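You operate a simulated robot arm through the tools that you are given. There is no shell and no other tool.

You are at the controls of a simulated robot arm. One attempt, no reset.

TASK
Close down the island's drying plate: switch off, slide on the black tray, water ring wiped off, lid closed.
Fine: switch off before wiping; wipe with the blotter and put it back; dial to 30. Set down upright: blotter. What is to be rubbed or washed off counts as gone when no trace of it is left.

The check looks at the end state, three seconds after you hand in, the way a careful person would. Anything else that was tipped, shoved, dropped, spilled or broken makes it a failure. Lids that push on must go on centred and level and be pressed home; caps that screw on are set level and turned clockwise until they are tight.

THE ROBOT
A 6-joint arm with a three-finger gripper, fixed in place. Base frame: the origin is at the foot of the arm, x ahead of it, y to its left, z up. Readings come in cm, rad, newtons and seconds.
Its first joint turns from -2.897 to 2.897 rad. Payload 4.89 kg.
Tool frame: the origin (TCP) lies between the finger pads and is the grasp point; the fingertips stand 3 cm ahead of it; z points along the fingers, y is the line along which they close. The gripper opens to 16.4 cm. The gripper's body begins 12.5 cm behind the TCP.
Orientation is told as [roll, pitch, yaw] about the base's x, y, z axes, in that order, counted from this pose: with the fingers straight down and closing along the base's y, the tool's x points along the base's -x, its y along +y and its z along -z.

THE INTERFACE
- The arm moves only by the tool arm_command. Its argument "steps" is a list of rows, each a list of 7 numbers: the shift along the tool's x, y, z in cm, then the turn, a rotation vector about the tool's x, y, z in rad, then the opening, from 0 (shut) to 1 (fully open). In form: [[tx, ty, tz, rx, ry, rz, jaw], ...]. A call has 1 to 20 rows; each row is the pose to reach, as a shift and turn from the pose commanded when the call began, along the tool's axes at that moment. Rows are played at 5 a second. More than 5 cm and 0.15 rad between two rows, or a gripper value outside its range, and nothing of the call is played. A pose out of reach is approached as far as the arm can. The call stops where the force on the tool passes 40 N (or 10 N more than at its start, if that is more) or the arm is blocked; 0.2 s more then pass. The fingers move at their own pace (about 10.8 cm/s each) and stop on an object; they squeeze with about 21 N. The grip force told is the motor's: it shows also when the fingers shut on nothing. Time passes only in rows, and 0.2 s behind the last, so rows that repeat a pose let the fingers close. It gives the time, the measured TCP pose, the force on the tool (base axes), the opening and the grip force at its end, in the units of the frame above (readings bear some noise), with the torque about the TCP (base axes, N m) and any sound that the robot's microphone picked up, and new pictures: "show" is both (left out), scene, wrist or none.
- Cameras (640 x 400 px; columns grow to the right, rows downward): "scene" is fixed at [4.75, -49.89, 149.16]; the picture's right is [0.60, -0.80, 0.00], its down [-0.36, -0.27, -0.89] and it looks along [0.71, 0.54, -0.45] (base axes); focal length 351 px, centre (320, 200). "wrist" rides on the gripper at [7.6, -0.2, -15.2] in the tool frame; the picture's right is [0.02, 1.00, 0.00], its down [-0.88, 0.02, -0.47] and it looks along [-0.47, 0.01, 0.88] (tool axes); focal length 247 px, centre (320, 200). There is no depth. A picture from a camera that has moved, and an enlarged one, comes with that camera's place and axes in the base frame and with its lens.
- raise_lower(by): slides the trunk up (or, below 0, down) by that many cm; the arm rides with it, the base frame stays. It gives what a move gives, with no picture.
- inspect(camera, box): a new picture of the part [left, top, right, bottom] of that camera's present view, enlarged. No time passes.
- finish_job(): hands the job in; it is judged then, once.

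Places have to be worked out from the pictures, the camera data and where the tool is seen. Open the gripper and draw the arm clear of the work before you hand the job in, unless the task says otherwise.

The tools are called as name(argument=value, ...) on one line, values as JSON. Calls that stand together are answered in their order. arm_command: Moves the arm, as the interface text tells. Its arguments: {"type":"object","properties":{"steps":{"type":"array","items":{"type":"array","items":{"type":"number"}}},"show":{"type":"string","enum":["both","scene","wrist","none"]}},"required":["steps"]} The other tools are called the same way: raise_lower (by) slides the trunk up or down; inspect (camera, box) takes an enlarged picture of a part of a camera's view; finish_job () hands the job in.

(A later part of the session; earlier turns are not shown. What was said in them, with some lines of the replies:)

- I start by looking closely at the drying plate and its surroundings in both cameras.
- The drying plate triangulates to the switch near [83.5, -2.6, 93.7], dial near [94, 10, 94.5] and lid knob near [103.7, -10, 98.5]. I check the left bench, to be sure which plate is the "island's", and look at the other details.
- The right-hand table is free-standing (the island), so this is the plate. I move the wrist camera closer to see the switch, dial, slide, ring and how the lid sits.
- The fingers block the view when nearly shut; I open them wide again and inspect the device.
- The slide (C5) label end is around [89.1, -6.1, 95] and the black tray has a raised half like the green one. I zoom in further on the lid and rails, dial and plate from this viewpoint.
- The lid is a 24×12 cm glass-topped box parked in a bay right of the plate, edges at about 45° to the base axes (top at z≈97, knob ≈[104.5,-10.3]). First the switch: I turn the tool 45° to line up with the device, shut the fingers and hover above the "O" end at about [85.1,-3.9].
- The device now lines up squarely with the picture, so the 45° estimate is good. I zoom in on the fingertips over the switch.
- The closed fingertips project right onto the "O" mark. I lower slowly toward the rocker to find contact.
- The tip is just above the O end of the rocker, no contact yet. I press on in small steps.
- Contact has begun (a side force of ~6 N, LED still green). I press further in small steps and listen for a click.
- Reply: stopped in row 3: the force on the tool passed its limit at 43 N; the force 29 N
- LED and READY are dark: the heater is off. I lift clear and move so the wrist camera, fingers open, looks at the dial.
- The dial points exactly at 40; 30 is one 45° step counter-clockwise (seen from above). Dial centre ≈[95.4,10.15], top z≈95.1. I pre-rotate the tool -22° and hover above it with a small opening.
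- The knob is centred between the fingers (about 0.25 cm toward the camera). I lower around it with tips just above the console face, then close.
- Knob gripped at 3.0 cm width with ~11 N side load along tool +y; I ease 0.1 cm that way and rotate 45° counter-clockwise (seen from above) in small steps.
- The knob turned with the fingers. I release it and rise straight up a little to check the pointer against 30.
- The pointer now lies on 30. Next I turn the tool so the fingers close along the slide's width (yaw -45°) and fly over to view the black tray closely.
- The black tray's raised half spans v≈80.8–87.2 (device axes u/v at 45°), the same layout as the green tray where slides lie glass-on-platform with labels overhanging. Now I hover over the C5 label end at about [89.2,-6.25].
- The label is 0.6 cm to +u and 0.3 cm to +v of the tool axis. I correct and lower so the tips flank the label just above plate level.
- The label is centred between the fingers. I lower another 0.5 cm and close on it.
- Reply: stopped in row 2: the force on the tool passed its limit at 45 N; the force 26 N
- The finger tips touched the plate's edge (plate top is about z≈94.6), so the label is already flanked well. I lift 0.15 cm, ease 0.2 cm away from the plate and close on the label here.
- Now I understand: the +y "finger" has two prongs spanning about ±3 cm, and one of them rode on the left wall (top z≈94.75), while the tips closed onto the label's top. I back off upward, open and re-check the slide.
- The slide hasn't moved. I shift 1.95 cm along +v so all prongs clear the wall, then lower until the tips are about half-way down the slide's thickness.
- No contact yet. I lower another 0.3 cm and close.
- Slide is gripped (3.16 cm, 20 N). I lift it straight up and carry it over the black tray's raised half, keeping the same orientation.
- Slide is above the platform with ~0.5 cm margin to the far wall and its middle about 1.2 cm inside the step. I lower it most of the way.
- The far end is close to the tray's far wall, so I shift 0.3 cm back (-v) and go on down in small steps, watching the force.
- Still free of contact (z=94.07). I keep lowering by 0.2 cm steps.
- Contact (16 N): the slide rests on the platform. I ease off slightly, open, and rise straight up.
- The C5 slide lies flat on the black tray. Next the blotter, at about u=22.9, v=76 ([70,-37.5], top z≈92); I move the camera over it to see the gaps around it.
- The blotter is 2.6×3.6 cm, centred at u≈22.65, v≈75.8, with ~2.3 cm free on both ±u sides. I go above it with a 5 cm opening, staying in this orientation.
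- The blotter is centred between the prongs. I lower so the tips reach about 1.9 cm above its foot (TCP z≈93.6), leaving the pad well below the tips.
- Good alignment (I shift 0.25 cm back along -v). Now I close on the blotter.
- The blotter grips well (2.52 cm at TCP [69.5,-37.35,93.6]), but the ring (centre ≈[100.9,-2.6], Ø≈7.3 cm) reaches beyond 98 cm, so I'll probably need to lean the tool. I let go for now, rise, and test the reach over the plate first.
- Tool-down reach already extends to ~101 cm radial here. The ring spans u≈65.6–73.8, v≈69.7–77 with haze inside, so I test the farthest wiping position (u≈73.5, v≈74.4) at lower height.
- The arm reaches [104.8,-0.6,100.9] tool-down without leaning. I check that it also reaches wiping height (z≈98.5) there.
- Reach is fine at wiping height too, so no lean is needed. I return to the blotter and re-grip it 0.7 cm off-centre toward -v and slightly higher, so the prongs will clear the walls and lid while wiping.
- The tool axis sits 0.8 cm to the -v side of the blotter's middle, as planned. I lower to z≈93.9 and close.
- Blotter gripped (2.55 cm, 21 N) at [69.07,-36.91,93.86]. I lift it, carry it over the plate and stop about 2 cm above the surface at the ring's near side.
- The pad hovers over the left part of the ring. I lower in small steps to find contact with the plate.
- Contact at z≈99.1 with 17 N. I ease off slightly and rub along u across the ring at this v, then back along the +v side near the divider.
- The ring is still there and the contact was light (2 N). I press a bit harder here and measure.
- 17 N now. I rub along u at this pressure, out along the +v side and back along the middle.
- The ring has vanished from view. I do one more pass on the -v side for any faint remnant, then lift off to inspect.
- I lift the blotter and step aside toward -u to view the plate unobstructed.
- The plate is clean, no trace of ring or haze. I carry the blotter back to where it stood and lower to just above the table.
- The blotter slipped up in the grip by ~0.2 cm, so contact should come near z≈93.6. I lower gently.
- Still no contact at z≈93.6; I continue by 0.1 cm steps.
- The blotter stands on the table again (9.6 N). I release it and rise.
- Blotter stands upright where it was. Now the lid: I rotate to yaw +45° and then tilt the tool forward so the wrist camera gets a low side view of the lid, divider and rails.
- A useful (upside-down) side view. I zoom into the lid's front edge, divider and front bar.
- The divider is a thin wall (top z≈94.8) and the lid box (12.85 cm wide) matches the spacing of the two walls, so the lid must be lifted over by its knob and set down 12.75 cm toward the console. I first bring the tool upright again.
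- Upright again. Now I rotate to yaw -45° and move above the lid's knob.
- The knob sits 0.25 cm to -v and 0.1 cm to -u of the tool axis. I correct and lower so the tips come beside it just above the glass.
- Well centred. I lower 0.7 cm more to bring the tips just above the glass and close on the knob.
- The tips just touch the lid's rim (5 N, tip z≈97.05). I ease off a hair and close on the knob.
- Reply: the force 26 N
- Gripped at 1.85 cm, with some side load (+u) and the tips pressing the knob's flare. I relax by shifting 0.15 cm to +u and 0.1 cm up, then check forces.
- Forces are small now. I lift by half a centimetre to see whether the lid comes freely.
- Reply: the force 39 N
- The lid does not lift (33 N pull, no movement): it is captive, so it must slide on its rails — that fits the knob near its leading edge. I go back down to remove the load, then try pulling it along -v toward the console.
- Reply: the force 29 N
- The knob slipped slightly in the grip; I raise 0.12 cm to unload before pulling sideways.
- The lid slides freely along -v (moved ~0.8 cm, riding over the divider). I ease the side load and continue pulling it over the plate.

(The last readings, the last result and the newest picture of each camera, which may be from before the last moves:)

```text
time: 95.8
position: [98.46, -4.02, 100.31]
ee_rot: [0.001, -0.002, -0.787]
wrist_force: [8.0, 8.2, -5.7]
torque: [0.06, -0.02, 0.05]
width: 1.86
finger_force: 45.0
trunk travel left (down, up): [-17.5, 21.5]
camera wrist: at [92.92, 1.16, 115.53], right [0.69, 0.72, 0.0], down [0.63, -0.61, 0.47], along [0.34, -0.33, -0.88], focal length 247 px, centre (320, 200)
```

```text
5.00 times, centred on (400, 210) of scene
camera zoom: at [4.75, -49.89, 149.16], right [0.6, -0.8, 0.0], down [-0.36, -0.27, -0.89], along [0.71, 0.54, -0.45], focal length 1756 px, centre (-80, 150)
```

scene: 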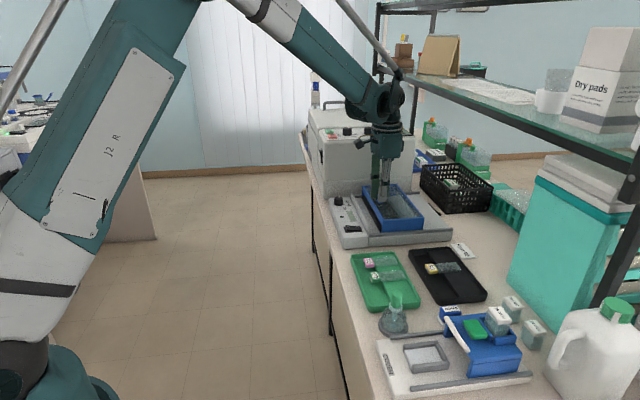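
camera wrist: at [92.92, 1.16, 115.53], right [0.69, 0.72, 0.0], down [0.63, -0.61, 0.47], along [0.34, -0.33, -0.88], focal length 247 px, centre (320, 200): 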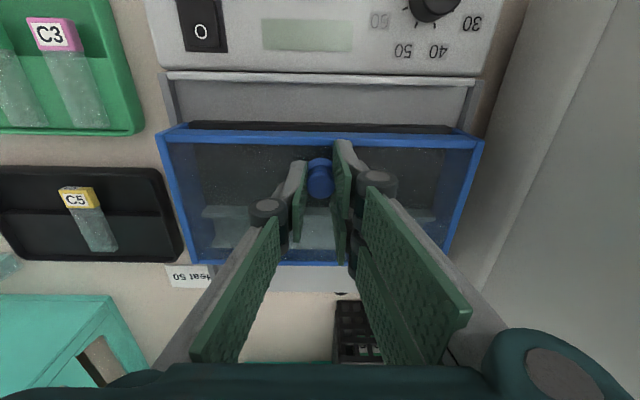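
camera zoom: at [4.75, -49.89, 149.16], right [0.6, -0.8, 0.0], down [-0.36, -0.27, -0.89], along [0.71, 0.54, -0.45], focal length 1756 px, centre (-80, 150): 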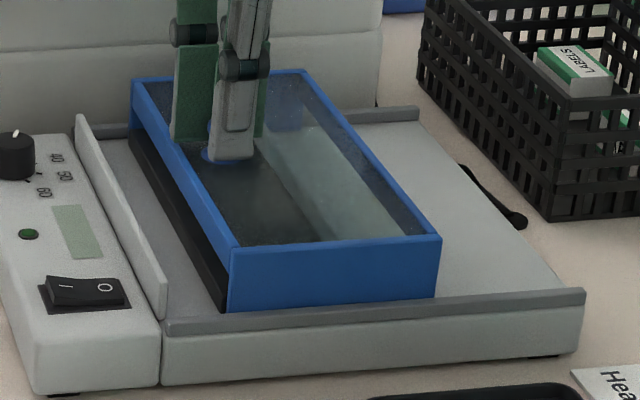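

Smooth. The leading edge is at v≈69.7, with the end wall at ≈66. I pull on, more slowly near the end.

arm_command(steps=[[0, 0.07, 0, 0, 0, 0, 0.03], [0.8, 0.07, 0, 0, 0, 0, 0.03], [1.6, 0.07, 0, 0, 0, 0, 0.03], [2.4, 0.07, 0, 0, 0, 0, 0.03], [3.0, 0.07, 0, 0, 0, 0, 0.03]])

inspect(camera="wrist", box=[140, 80, 500, 280])

inspect(camera="scene", box=[340, 170, 460, 250])

```text
time: 97.0
position: [96.38, -1.98, 100.48]
ee_rot: [0.002, -0.002, -0.788]
wrist_force: [-0.2, -0.7, -2.2]
torque: [-0.28, 0.07, 0.01]
width: 1.85
finger_force: 45.0
trunk travel left (down, up): [-17.5, 21.5]
camera wrist: at [90.82, 3.29, 115.53], right [0.69, 0.72, 0.0], down [0.63, -0.61, 0.47], along [0.34, -0.33, -0.88], focal length 247 px, centre (320, 200)
```

scene: 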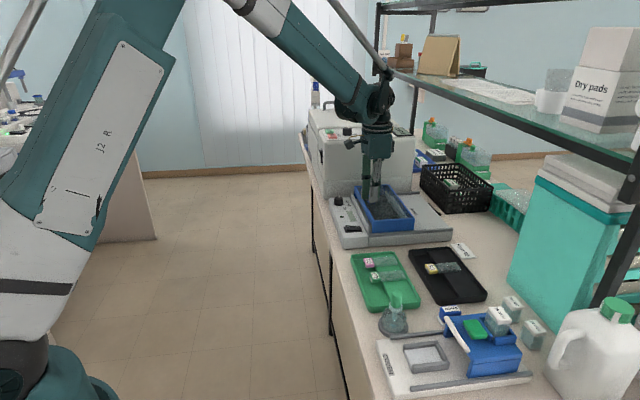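
wrist: 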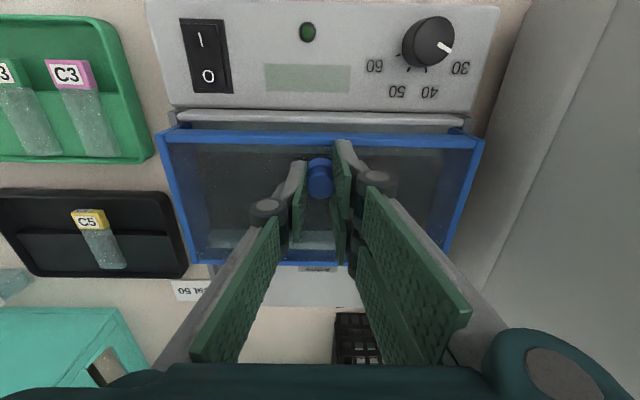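

```text
1.78 times, centred on (320, 180) of wrist
camera zoom: at [90.82, 3.29, 115.53], right [0.69, 0.72, 0.0], down [0.63, -0.61, 0.47], along [0.34, -0.33, -0.88], focal length 439 px, centre (320, 236)
```

zoom: 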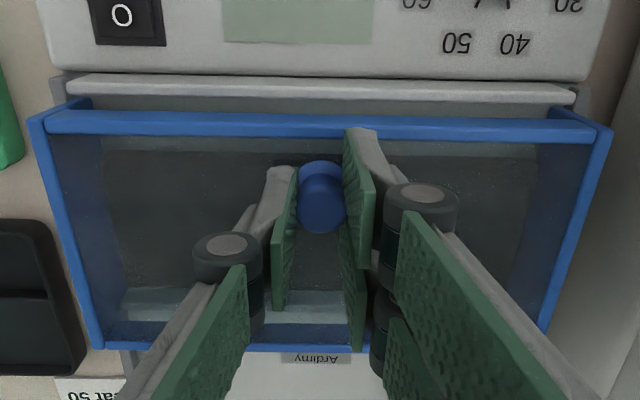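

```text
5.00 times, centred on (400, 210) of scene
camera zoom: at [4.75, -49.89, 149.16], right [0.6, -0.8, 0.0], down [-0.36, -0.27, -0.89], along [0.71, 0.54, -0.45], focal length 1756 px, centre (-80, 150)
```

zoom: 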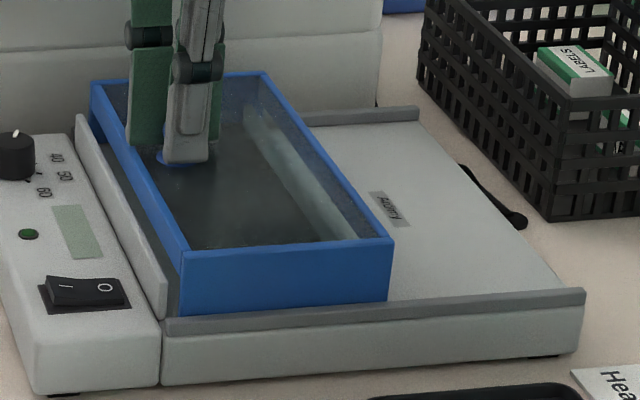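

Almost there; the leading edge is just short of the end wall. I continue in small steps until it stops.

arm_command(steps=[[0.3, 0, 0, 0, 0, 0, 0.03], [0.6, 0, 0, 0, 0, 0, 0.03], [0.9, 0, 0, 0, 0, 0, 0.03], [1.2, 0, 0, 0, 0, 0, 0.03]])

inspect(camera="wrist", box=[140, 80, 500, 280])

inspect(camera="scene", box=[340, 170, 460, 250])

```text
time: 98.0
position: [95.5, -1.03, 100.39]
ee_rot: [0.002, -0.002, -0.788]
wrist_force: [-3.8, -4.8, -10.9]
torque: [-0.32, 0.15, 0.06]
width: 1.85
finger_force: 45.2
trunk travel left (down, up): [-17.5, 21.5]
camera wrist: at [90.02, 4.09, 115.53], right [0.69, 0.72, 0.0], down [0.63, -0.61, 0.47], along [0.34, -0.33, -0.88], focal length 247 px, centre (320, 200)
```

scene: 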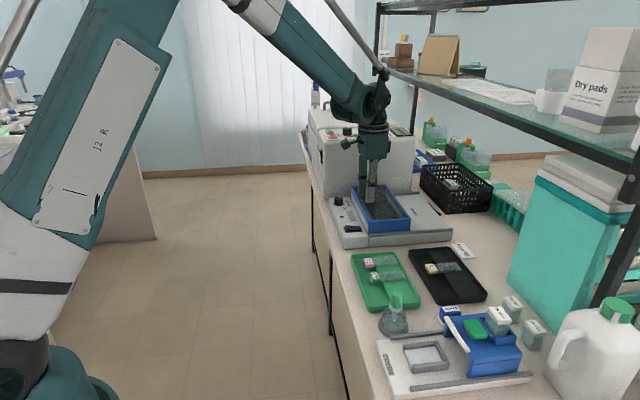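
wrist: 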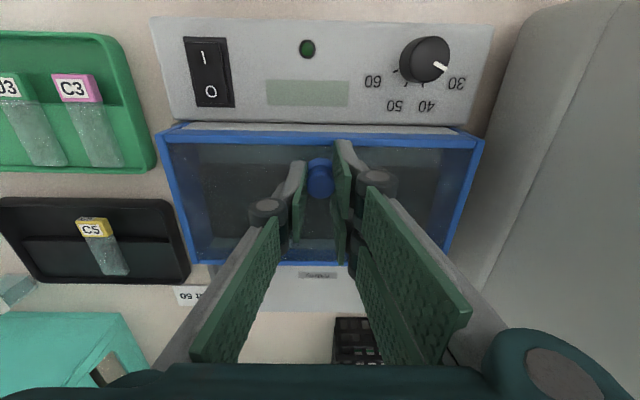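

```text
1.78 times, centred on (320, 180) of wrist
camera zoom: at [90.02, 4.09, 115.53], right [0.69, 0.72, 0.0], down [0.63, -0.61, 0.47], along [0.34, -0.33, -0.88], focal length 439 px, centre (320, 236)
```

zoom: 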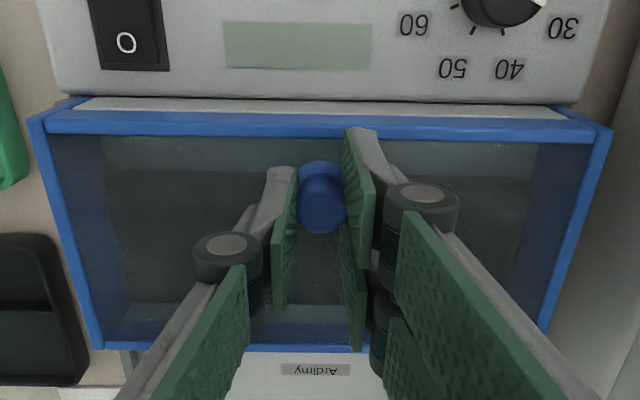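

```text
5.00 times, centred on (400, 210) of scene
camera zoom: at [4.75, -49.89, 149.16], right [0.6, -0.8, 0.0], down [-0.36, -0.27, -0.89], along [0.71, 0.54, -0.45], focal length 1756 px, centre (-80, 150)
```

zoom: 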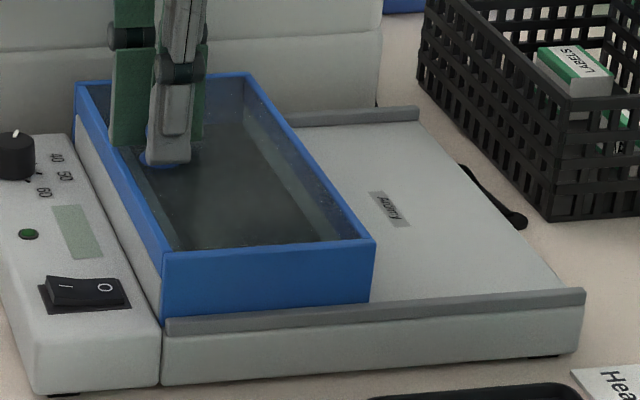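

Still no resistance; the lid now reaches the end wall. I go on in 0.2 cm steps to find the end stop.

arm_command(steps=[[0.2, -0.03, 0.03, 0, 0, 0, 0.03], [0.4, -0.05, 0.03, 0, 0, 0, 0.03]], show="none")

```text
time: 98.6
position: [95.44, -1.04, 100.37]
ee_rot: [0.005, -0.008, -0.789]
wrist_force: [7.6, -6.7, -6.1]
torque: [-0.81, -0.46, -0.01]
width: 1.86
finger_force: 45.1
trunk travel left (down, up): [-17.5, 21.5]
stopped in row 2: the force on the tool passed its limit at 42 N (the readings are from after the stop); the commanded pose is now the measured one
```

It hit its end stop (42 N along v) — the lid is fully closed. I release the knob and rise straight up.

arm_command(steps=[[0, 0, 0, 0, 0, 0, 0.1], [0, 0, 0, 0, 0, 0, 0.25], [0, 0, 0, 0, 0, 0, 0.3], [0, 0, -2, 0, 0, 0, 0.3], [0, 0, -5, 0, 0, 0, 0.4], [0, 0, -8, 0, 0, 0, 0.8], [0, 0, -8, 0, 0, 0, 1], [0, 0, -8, 0, 0, 0, 1]])

inspect(camera="wrist", box=[140, 80, 500, 280])

inspect(camera="scene", box=[330, 170, 450, 250])

```text
time: 100.4
position: [95.34, -1.04, 108.44]
ee_rot: [0.005, -0.006, -0.788]
wrist_force: [0.2, 1.0, 0.1]
torque: [0.03, -0.03, 0.0]
width: 16.39
finger_force: 0.1
trunk travel left (down, up): [-17.5, 21.5]
camera wrist: at [89.78, 4.2, 123.54], right [0.69, 0.72, 0.0], down [0.63, -0.61, 0.48], along [0.35, -0.33, -0.88], focal length 247 px, centre (320, 200)
```

scene: 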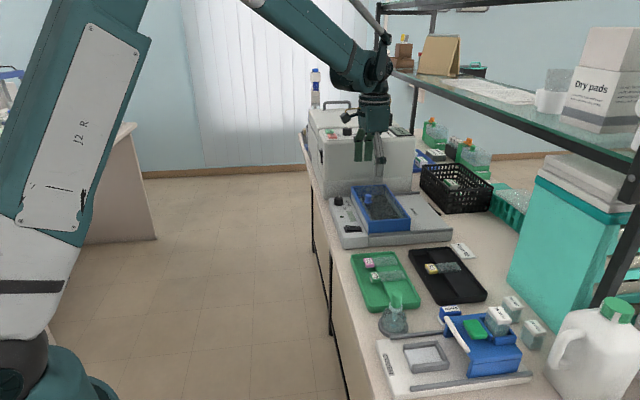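
wrist: 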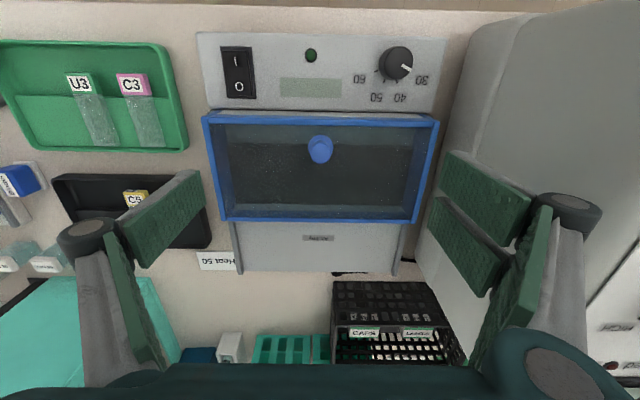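

```text
1.78 times, centred on (320, 180) of wrist
camera zoom: at [89.78, 4.2, 123.54], right [0.69, 0.72, 0.0], down [0.63, -0.61, 0.48], along [0.35, -0.33, -0.88], focal length 439 px, centre (320, 236)
```

zoom: 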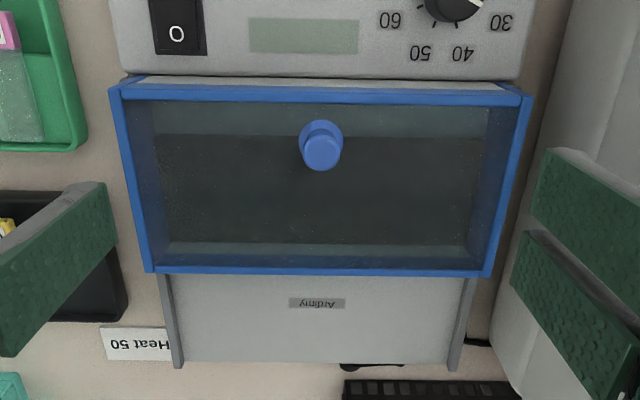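

```text
5.00 times, centred on (390, 210) of scene
camera zoom: at [4.75, -49.89, 149.16], right [0.6, -0.8, 0.0], down [-0.36, -0.27, -0.89], along [0.71, 0.54, -0.45], focal length 1756 px, centre (-30, 150)
```

zoom: 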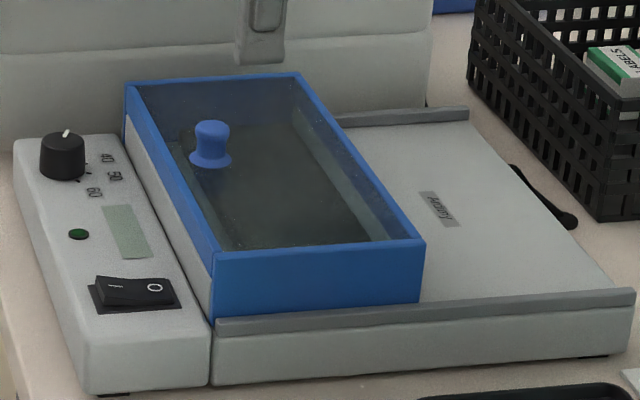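

The lid is closed over the plate. I verify the dial, switch, tray and blotter once more in close-up.

inspect(camera="wrist", box=[340, 30, 450, 110])

inspect(camera="wrist", box=[200, 30, 340, 130])

inspect(camera="scene", box=[340, 235, 540, 370])

```text
5.00 times, centred on (395, 70) of wrist
camera zoom: at [89.78, 4.2, 123.54], right [0.69, 0.72, 0.0], down [0.63, -0.61, 0.48], along [0.35, -0.33, -0.88], focal length 1235 px, centre (-55, 850)
```

zoom: 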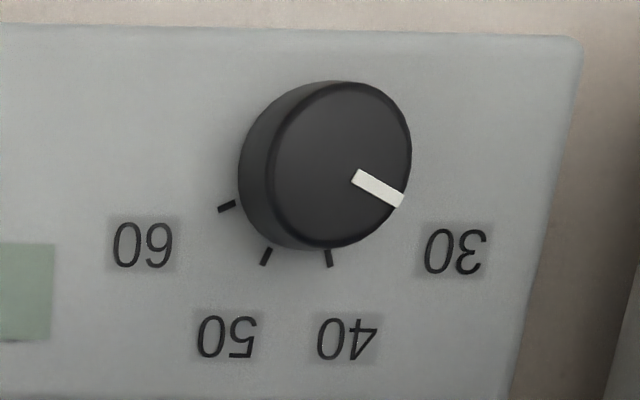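

```text
4.00 times, centred on (270, 80) of wrist
camera zoom: at [89.78, 4.2, 123.54], right [0.69, 0.72, 0.0], down [0.63, -0.61, 0.48], along [0.35, -0.33, -0.88], focal length 988 px, centre (520, 680)
```

zoom: 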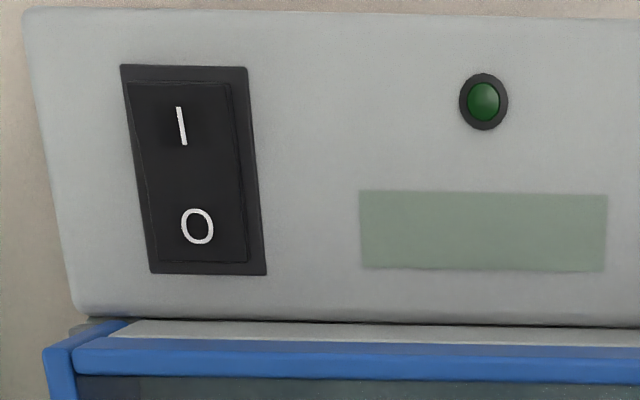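

```text
2.96 times, centred on (440, 302) of scene
camera zoom: at [4.75, -49.89, 149.16], right [0.6, -0.8, 0.0], down [-0.36, -0.27, -0.89], along [0.71, 0.54, -0.45], focal length 1041 px, centre (-36, -104)
```

zoom: 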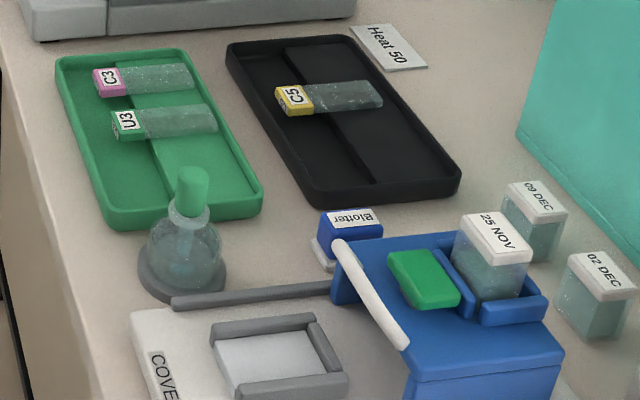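

Switch shows O with LED dark, slide and blotter are right. The dial looks on 30, but my tick-spacing estimate (~42°) suggests I may have over-turned by 2–3°, so I take a closer look at it from the earlier dial viewpoint.

arm_command(steps=[[0.7, 0.06, 0, 0, 0, -0.131, 0.8], [1.4, 0.13, 0, 0, 0, -0.262, 0.6], [2.1, 0.2, 0, 0, 0, -0.393, 0.6], [2.7, 0.26, 0, 0, 0, -0.524, 0.6], [3.4, 0.33, 0, 0, 0, -0.655, 0.6], [4.1, 0.39, 0, 0, 0, -0.786, 0.6], [4.8, 0.46, 0.3, 0, 0, -0.917, 0.6], [5.5, 0.52, 1.2, 0, 0, -1.048, 0.6], [6.2, 0.59, 2, 0, 0, -1.179, 0.8], [6.8, 0.65, 2.8, 0, 0, -1.31, 1], [7.5, 0.72, 3.4, 0, 0, -1.441, 1], [8.2, 0.78, 3.6, 0, 0, -1.572, 1], [8.2, 0.78, 3.6, 0, 0, -1.572, 1]], show="wrist")

inspect(camera="wrist", box=[270, 150, 370, 240])

inspect(camera="wrist", box=[295, 180, 345, 220])

```text
time: 103.2
position: [90.19, 5.35, 104.81]
ee_rot: [-0.005, -0.003, 0.785]
wrist_force: [0.1, -0.1, 0.2]
torque: [-0.01, 0.0, 0.0]
width: 16.39
finger_force: 0.0
trunk travel left (down, up): [-17.5, 21.5]
camera wrist: at [84.79, -0.2, 119.96], right [-0.72, 0.69, -0.01], down [0.61, 0.64, 0.48], along [0.33, 0.34, -0.88], focal length 247 px, centre (320, 200)
```

wrist: 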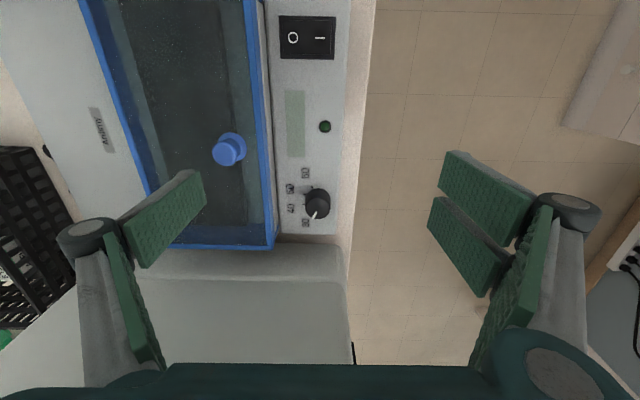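

```text
4.44 times, centred on (320, 195) of wrist
camera zoom: at [84.79, -0.2, 119.96], right [-0.72, 0.69, -0.01], down [0.61, 0.64, 0.48], along [0.33, 0.34, -0.88], focal length 1098 px, centre (320, 222)
```

zoom: 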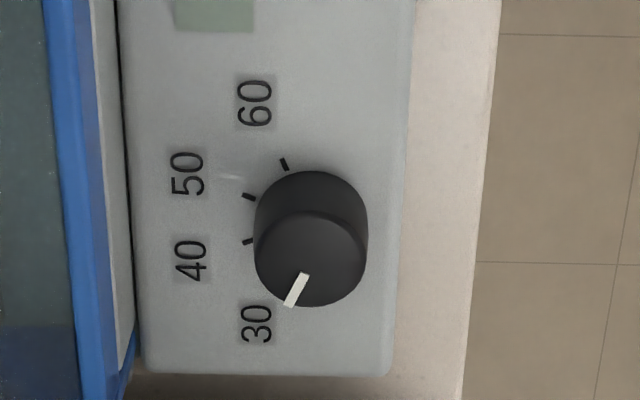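

```text
10.00 times, centred on (320, 200) of wrist
camera zoom: at [84.79, -0.2, 119.96], right [-0.72, 0.69, -0.01], down [0.61, 0.64, 0.48], along [0.33, 0.34, -0.88], focal length 2470 px, centre (320, 200)
```

zoom: 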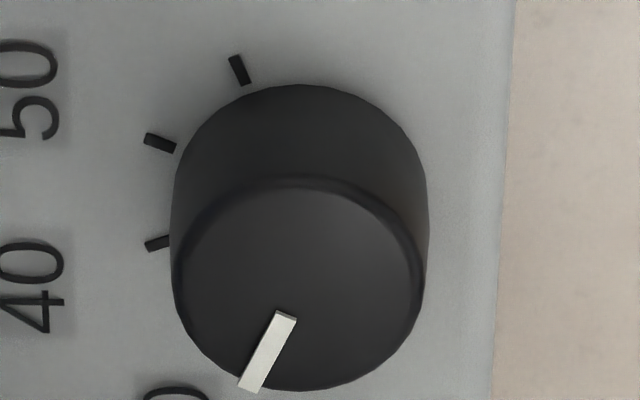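

Fitting the four labels gives 30 at ≈17.3° and the pointer at ≈22°, i.e. over-turned by about 4–5°. I'll correct that: hover over the dial with a small opening.

arm_command(steps=[[-1.8, 0, 0, 0, 0, 0, 0.7], [-3.6, -0.05, 0.5, 0, 0, 0, 0.4], [-5.4, -0.05, 1.5, 0, 0, 0, 0.32], [-7.07, -0.09, 2.5, 0, 0, 0, 0.32], [-7.07, -0.09, 3.8, 0, 0, 0, 0.32], [-7.07, -0.09, 3.8, 0, 0, 0, 0.32]])

inspect(camera="wrist", box=[240, 120, 400, 240])

inspect(camera="scene", box=[310, 150, 410, 230])

```text
time: 104.6
position: [95.29, 10.36, 100.97]
ee_rot: [-0.006, -0.004, 0.784]
wrist_force: [0.2, 0.5, -0.8]
torque: [-0.02, 0.06, 0.0]
width: 5.23
finger_force: 0.0
trunk travel left (down, up): [-17.5, 21.5]
camera wrist: at [89.9, 4.73, 116.2], right [-0.72, 0.69, -0.01], down [0.61, 0.64, 0.48], along [0.33, 0.34, -0.88], focal length 247 px, centre (320, 200)
```

scene: 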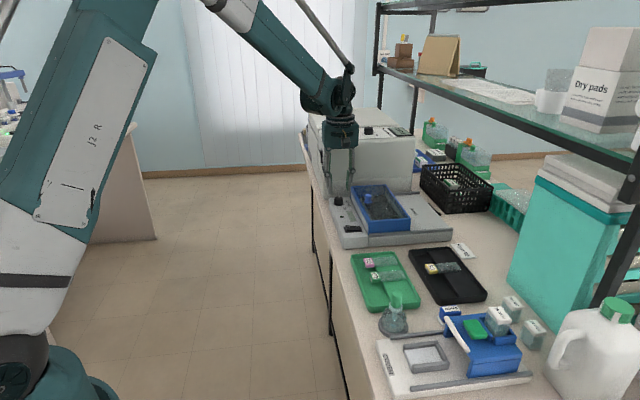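
wrist: 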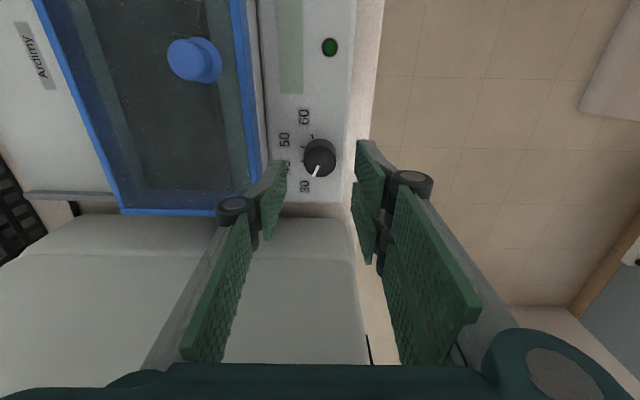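

```text
3.33 times, centred on (320, 180) of wrist
camera zoom: at [89.9, 4.73, 116.2], right [-0.72, 0.69, -0.01], down [0.61, 0.64, 0.48], along [0.33, 0.34, -0.88], focal length 823 px, centre (320, 267)
```

zoom: 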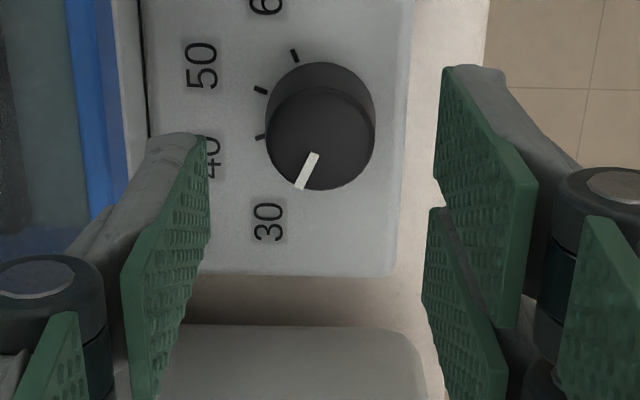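

```text
5.00 times, centred on (360, 190) of scene
camera zoom: at [4.75, -49.89, 149.16], right [0.6, -0.8, 0.0], down [-0.36, -0.27, -0.89], along [0.71, 0.54, -0.45], focal length 1756 px, centre (120, 250)
```

zoom: 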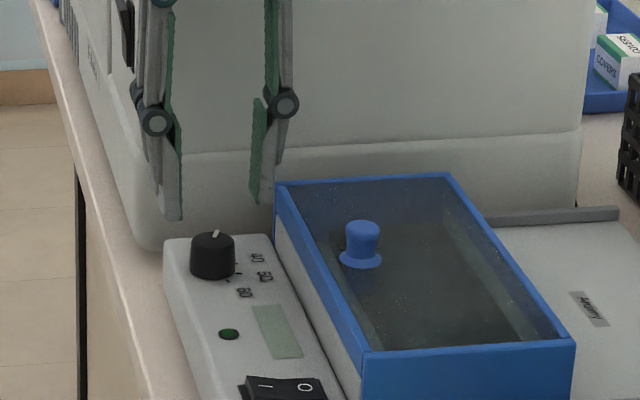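

The knob is between the fingers. I lower around it, grip gently, and turn 4.6° clockwise (seen from above).

arm_command(steps=[[0.2, 0, 1.5, 0, 0, 0, 0.32], [0.2, 0, 3.0, 0, 0, 0, 0.32], [0.2, 0, 4.0, 0, 0, 0, 0.32], [0.2, 0, 4.6, 0, 0, 0, 0.32], [0.2, 0, 4.6, 0, 0, 0, 0.1], [0.2, 0, 4.6, 0, 0, 0, 0.1], [0.2, 0, 4.6, 0, 0, 0, 0.1]])

inspect(camera="wrist", box=[240, 130, 400, 250])

```text
time: 106.2
position: [95.14, 10.09, 96.4]
ee_rot: [-0.004, -0.004, 0.783]
wrist_force: [5.1, -1.9, 0.7]
torque: [-0.03, -0.24, -0.01]
width: 3.02
finger_force: 45.2
trunk travel left (down, up): [-17.5, 21.5]
camera wrist: at [89.77, 4.56, 111.59], right [-0.72, 0.69, -0.01], down [0.61, 0.64, 0.48], along [0.33, 0.34, -0.88], focal length 247 px, centre (320, 200)
```

scene: 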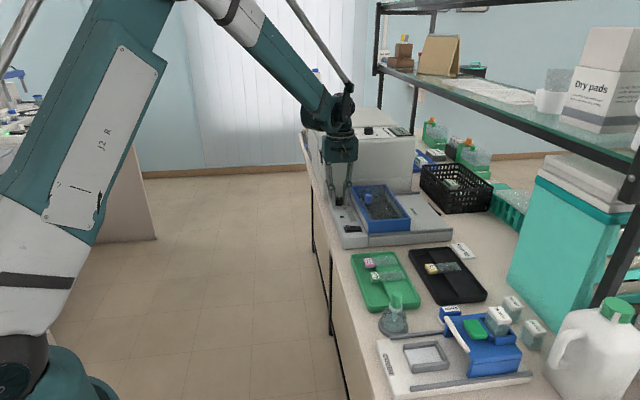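
wrist: 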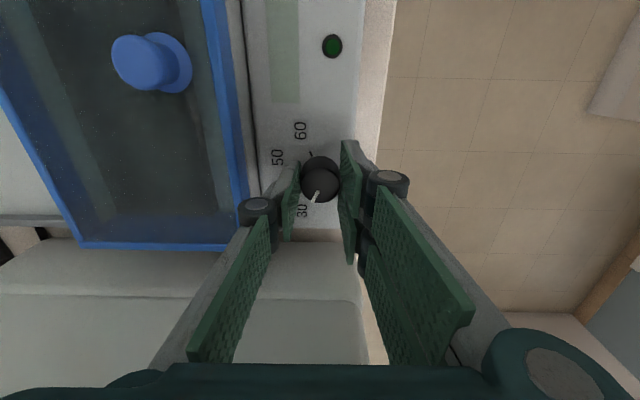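

```text
3.33 times, centred on (320, 190) of wrist
camera zoom: at [89.77, 4.56, 111.59], right [-0.72, 0.69, -0.01], down [0.61, 0.64, 0.48], along [0.33, 0.34, -0.88], focal length 823 px, centre (320, 233)
```

zoom: 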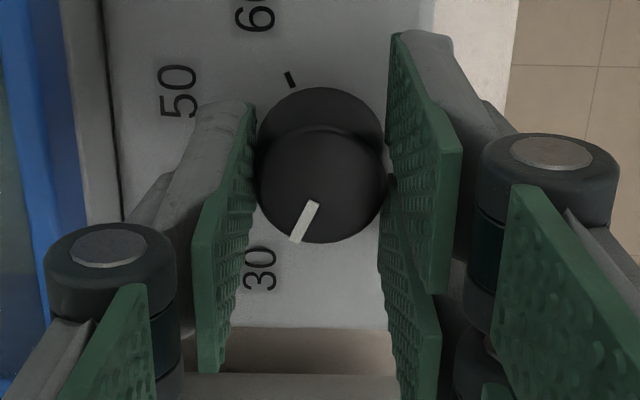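

arm_command(steps=[[0, 0, 0, 0, 0, 0.03, 0.1], [0, 0, 0, 0, 0, 0.06, 0.1], [0, 0, 0, 0, 0, 0.08, 0.1], [0, 0, 0, 0, 0, 0.08, 0.1]], show="wrist")

```text
time: 107.2
position: [95.13, 10.25, 96.46]
ee_rot: [-0.005, -0.002, 0.705]
wrist_force: [4.2, -1.9, 4.1]
torque: [-0.11, 0.13, 0.02]
width: 2.98
finger_force: 44.8
trunk travel left (down, up): [-17.5, 21.5]
camera wrist: at [89.34, 5.01, 111.58], right [-0.66, 0.75, -0.01], down [0.66, 0.58, 0.48], along [0.36, 0.31, -0.88], focal length 247 px, centre (320, 200)
```

wrist: 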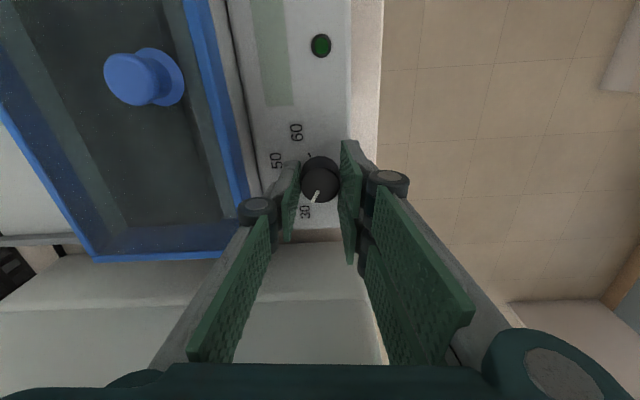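

Turned 4.5°. I release, rise and look at the pointer again.

arm_command(steps=[[0, 0, 0, 0, 0, 0, 0.2], [0, 0, 0, 0, 0, 0, 0.32], [0, 0, 0, 0, 0, 0, 0.32], [0, 0, -2, 0, 0, 0, 0.32], [0, 0, -5, 0, 0, -0.03, 0.35], [2.5, 0, -8.4, 0, 0, -0.06, 0.6], [5, 0, -8.4, 0, 0, -0.08, 1], [7, 0, -8.4, 0, 0, -0.08, 1], [7, 0, -8.4, 0, 0, -0.08, 1]], show="wrist")

inspect(camera="wrist", box=[270, 150, 370, 240])

inspect(camera="wrist", box=[295, 180, 345, 220])

```text
time: 109.2
position: [89.61, 5.67, 104.76]
ee_rot: [-0.006, -0.004, 0.783]
wrist_force: [0.4, -0.8, 0.3]
torque: [0.01, -0.01, -0.02]
width: 16.43
finger_force: 0.0
trunk travel left (down, up): [-17.5, 21.5]
camera wrist: at [84.34, -0.02, 120.0], right [-0.72, 0.69, -0.01], down [0.61, 0.64, 0.48], along [0.33, 0.34, -0.88], focal length 247 px, centre (320, 200)
```

wrist: 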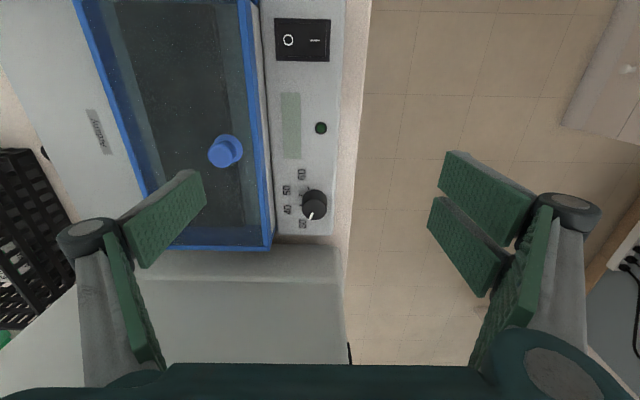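

```text
4.44 times, centred on (320, 195) of wrist
camera zoom: at [84.34, -0.02, 120.0], right [-0.72, 0.69, -0.01], down [0.61, 0.64, 0.48], along [0.33, 0.34, -0.88], focal length 1098 px, centre (320, 222)
```

zoom: 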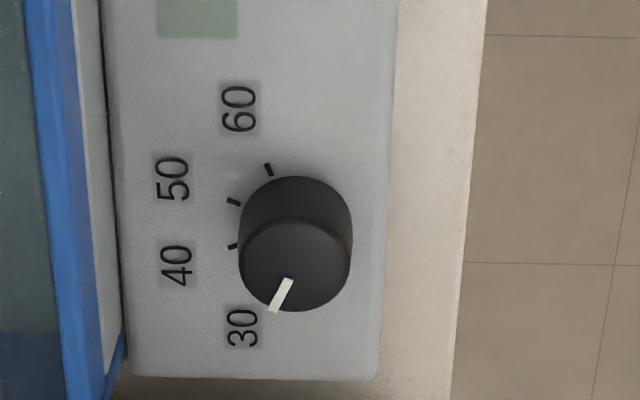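

```text
10.00 times, centred on (320, 200) of wrist
camera zoom: at [84.34, -0.02, 120.0], right [-0.72, 0.69, -0.01], down [0.61, 0.64, 0.48], along [0.33, 0.34, -0.88], focal length 2470 px, centre (320, 200)
```

zoom: 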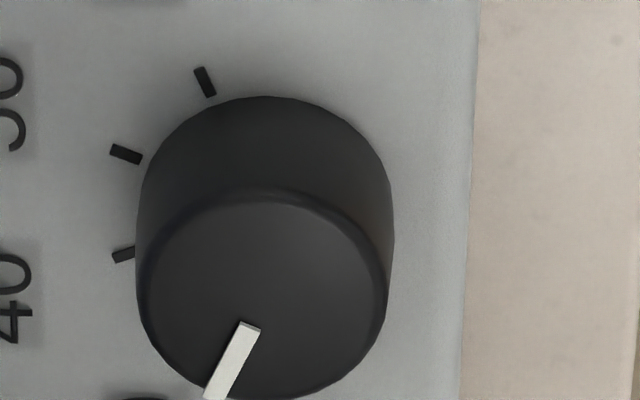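

I zoom more tightly on pointer, ticks and labels to measure the new angle.

inspect(camera="wrist", box=[296, 190, 336, 230])

inspect(camera="wrist", box=[275, 160, 340, 240])

```text
10.00 times, centred on (316, 210) of wrist
camera zoom: at [84.34, -0.02, 120.0], right [-0.72, 0.69, -0.01], down [0.61, 0.64, 0.48], along [0.33, 0.34, -0.88], focal length 2470 px, centre (360, 100)
```

zoom: 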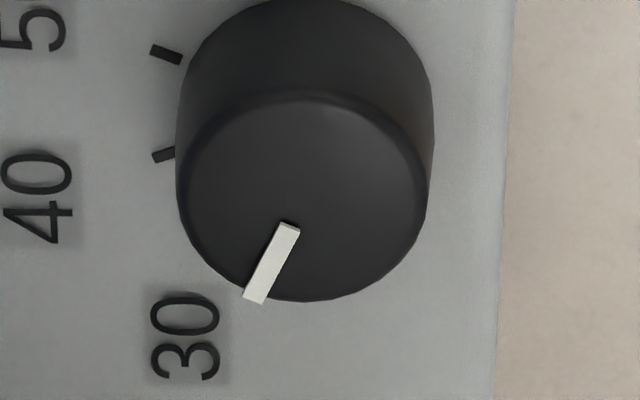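

```text
5.00 times, centred on (308, 200) of wrist
camera zoom: at [84.34, -0.02, 120.0], right [-0.72, 0.69, -0.01], down [0.61, 0.64, 0.48], along [0.33, 0.34, -0.88], focal length 1235 px, centre (382, 200)
```

zoom: 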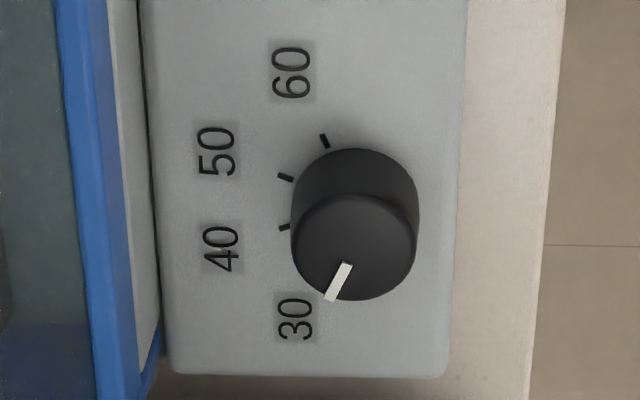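

With the knob's true centre (95.1,10.0) the ticks are 45° apart, and the pointer (≈22°) lies on the 30 mark (≈22°) within about a degree, so the dial is right. I now draw the arm up and back, clear of the work, gripper open, and take a final look.

arm_command(steps=[[0, 0, -4, 0, 0, 0, 1], [1.5, 1.5, -8, 0, 0, 0, 1], [4.5, 4.3, -10, 0, 0, 0, 1], [7.5, 7.1, -12, 0, 0, 0, 1], [10.5, 10, -14, 0, 0, 0, 1], [13.5, 12.8, -16, 0, 0, 0, 1], [16.5, 15.7, -17.5, 0, 0, 0, 1], [20, 19, -17.5, 0, 0, 0, 1], [20, 19, -17.5, 0, 0, 0, 1]])

inspect(camera="scene", box=[310, 160, 470, 260])

inspect(camera="scene", box=[340, 230, 560, 400])

```text
time: 111.2
position: [61.86, 4.93, 122.16]
ee_rot: [-0.005, -0.004, 0.783]
wrist_force: [-1.8, -0.1, 0.1]
torque: [0.03, -0.18, -0.01]
width: 16.41
finger_force: 0.0
trunk travel left (down, up): [-17.5, 21.5]
camera wrist: at [56.44, -0.62, 137.35], right [-0.72, 0.69, -0.01], down [0.61, 0.64, 0.48], along [0.33, 0.34, -0.88], focal length 247 px, centre (320, 200)
```

scene: 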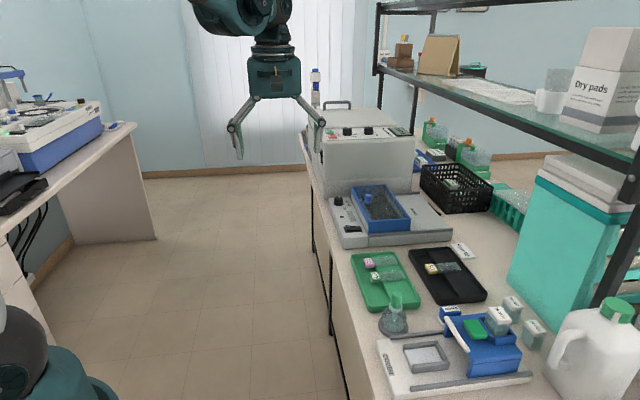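
wrist: 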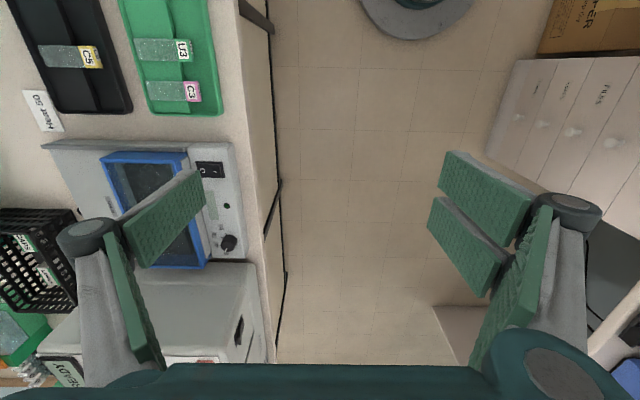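

```text
4.00 times, centred on (390, 210) of scene
camera zoom: at [4.75, -49.89, 149.16], right [0.6, -0.8, 0.0], down [-0.36, -0.27, -0.89], along [0.71, 0.54, -0.45], focal length 1405 px, centre (40, 160)
```

zoom: 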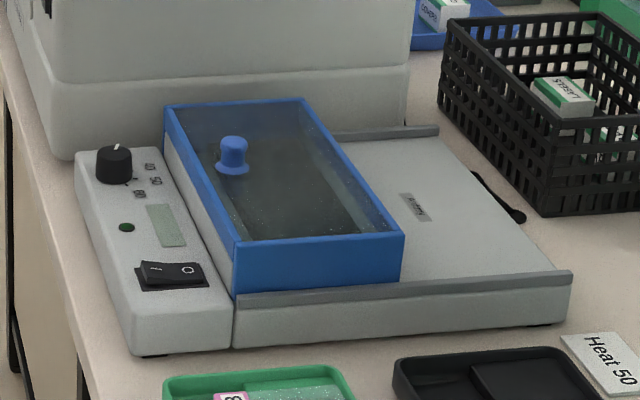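

```text
2.35 times, centred on (450, 315) of scene
camera zoom: at [4.75, -49.89, 149.16], right [0.6, -0.8, 0.0], down [-0.36, -0.27, -0.89], along [0.71, 0.54, -0.45], focal length 826 px, centre (14, -71)
```

zoom: 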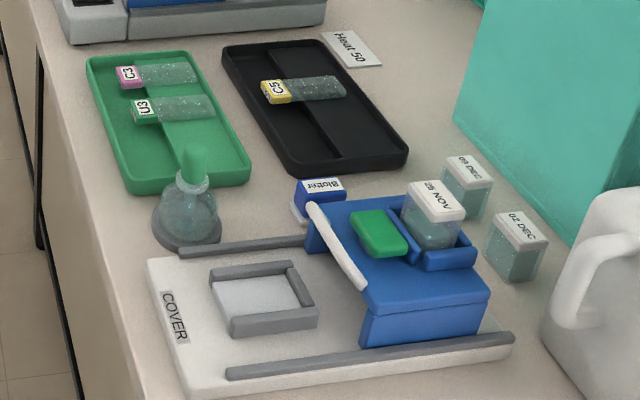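

All as asked: the switch is off (LED dark), the dial is on 30, C5 lies on the black tray, and the plate is wiped. The blotter stands upright where it was, the lid is slid fully closed, and the arm is clear with the gripper open. I hand the job in.

finish_job()

```text
The job is handed in.
```

The drying plate is closed down and I've handed the job in; I haven't seen the check's result.

- **Switch:** I pressed it to O before wiping, and the LED and READY display went dark.
- **Dial:** It points at 30, to within a degree or so by my measurements. I re-gripped it near the end to try a small correction, but that made no measurable difference.
- **Slide:** C5 lies flat on the black tray, glass on the raised half and label overhanging, like the slides on the green tray.
- **Water ring:** I rubbed it off with the blotter, and close-up pictures showed no trace on the plate.
- **Blotter:** It stands upright where it was.
- **Lid:** It slides on its rails rather than lifting off, and I pulled it along until it hit its end stop over the plate.

While I was feeling for contact, the arm pressed the device's left-hand wall with about 45 N and pulled up on the lid with about 33 N. Neither moved and I saw no damage. Nothing else on the bench looked disturbed in the final pictures. The arm is drawn clear with the gripper open.
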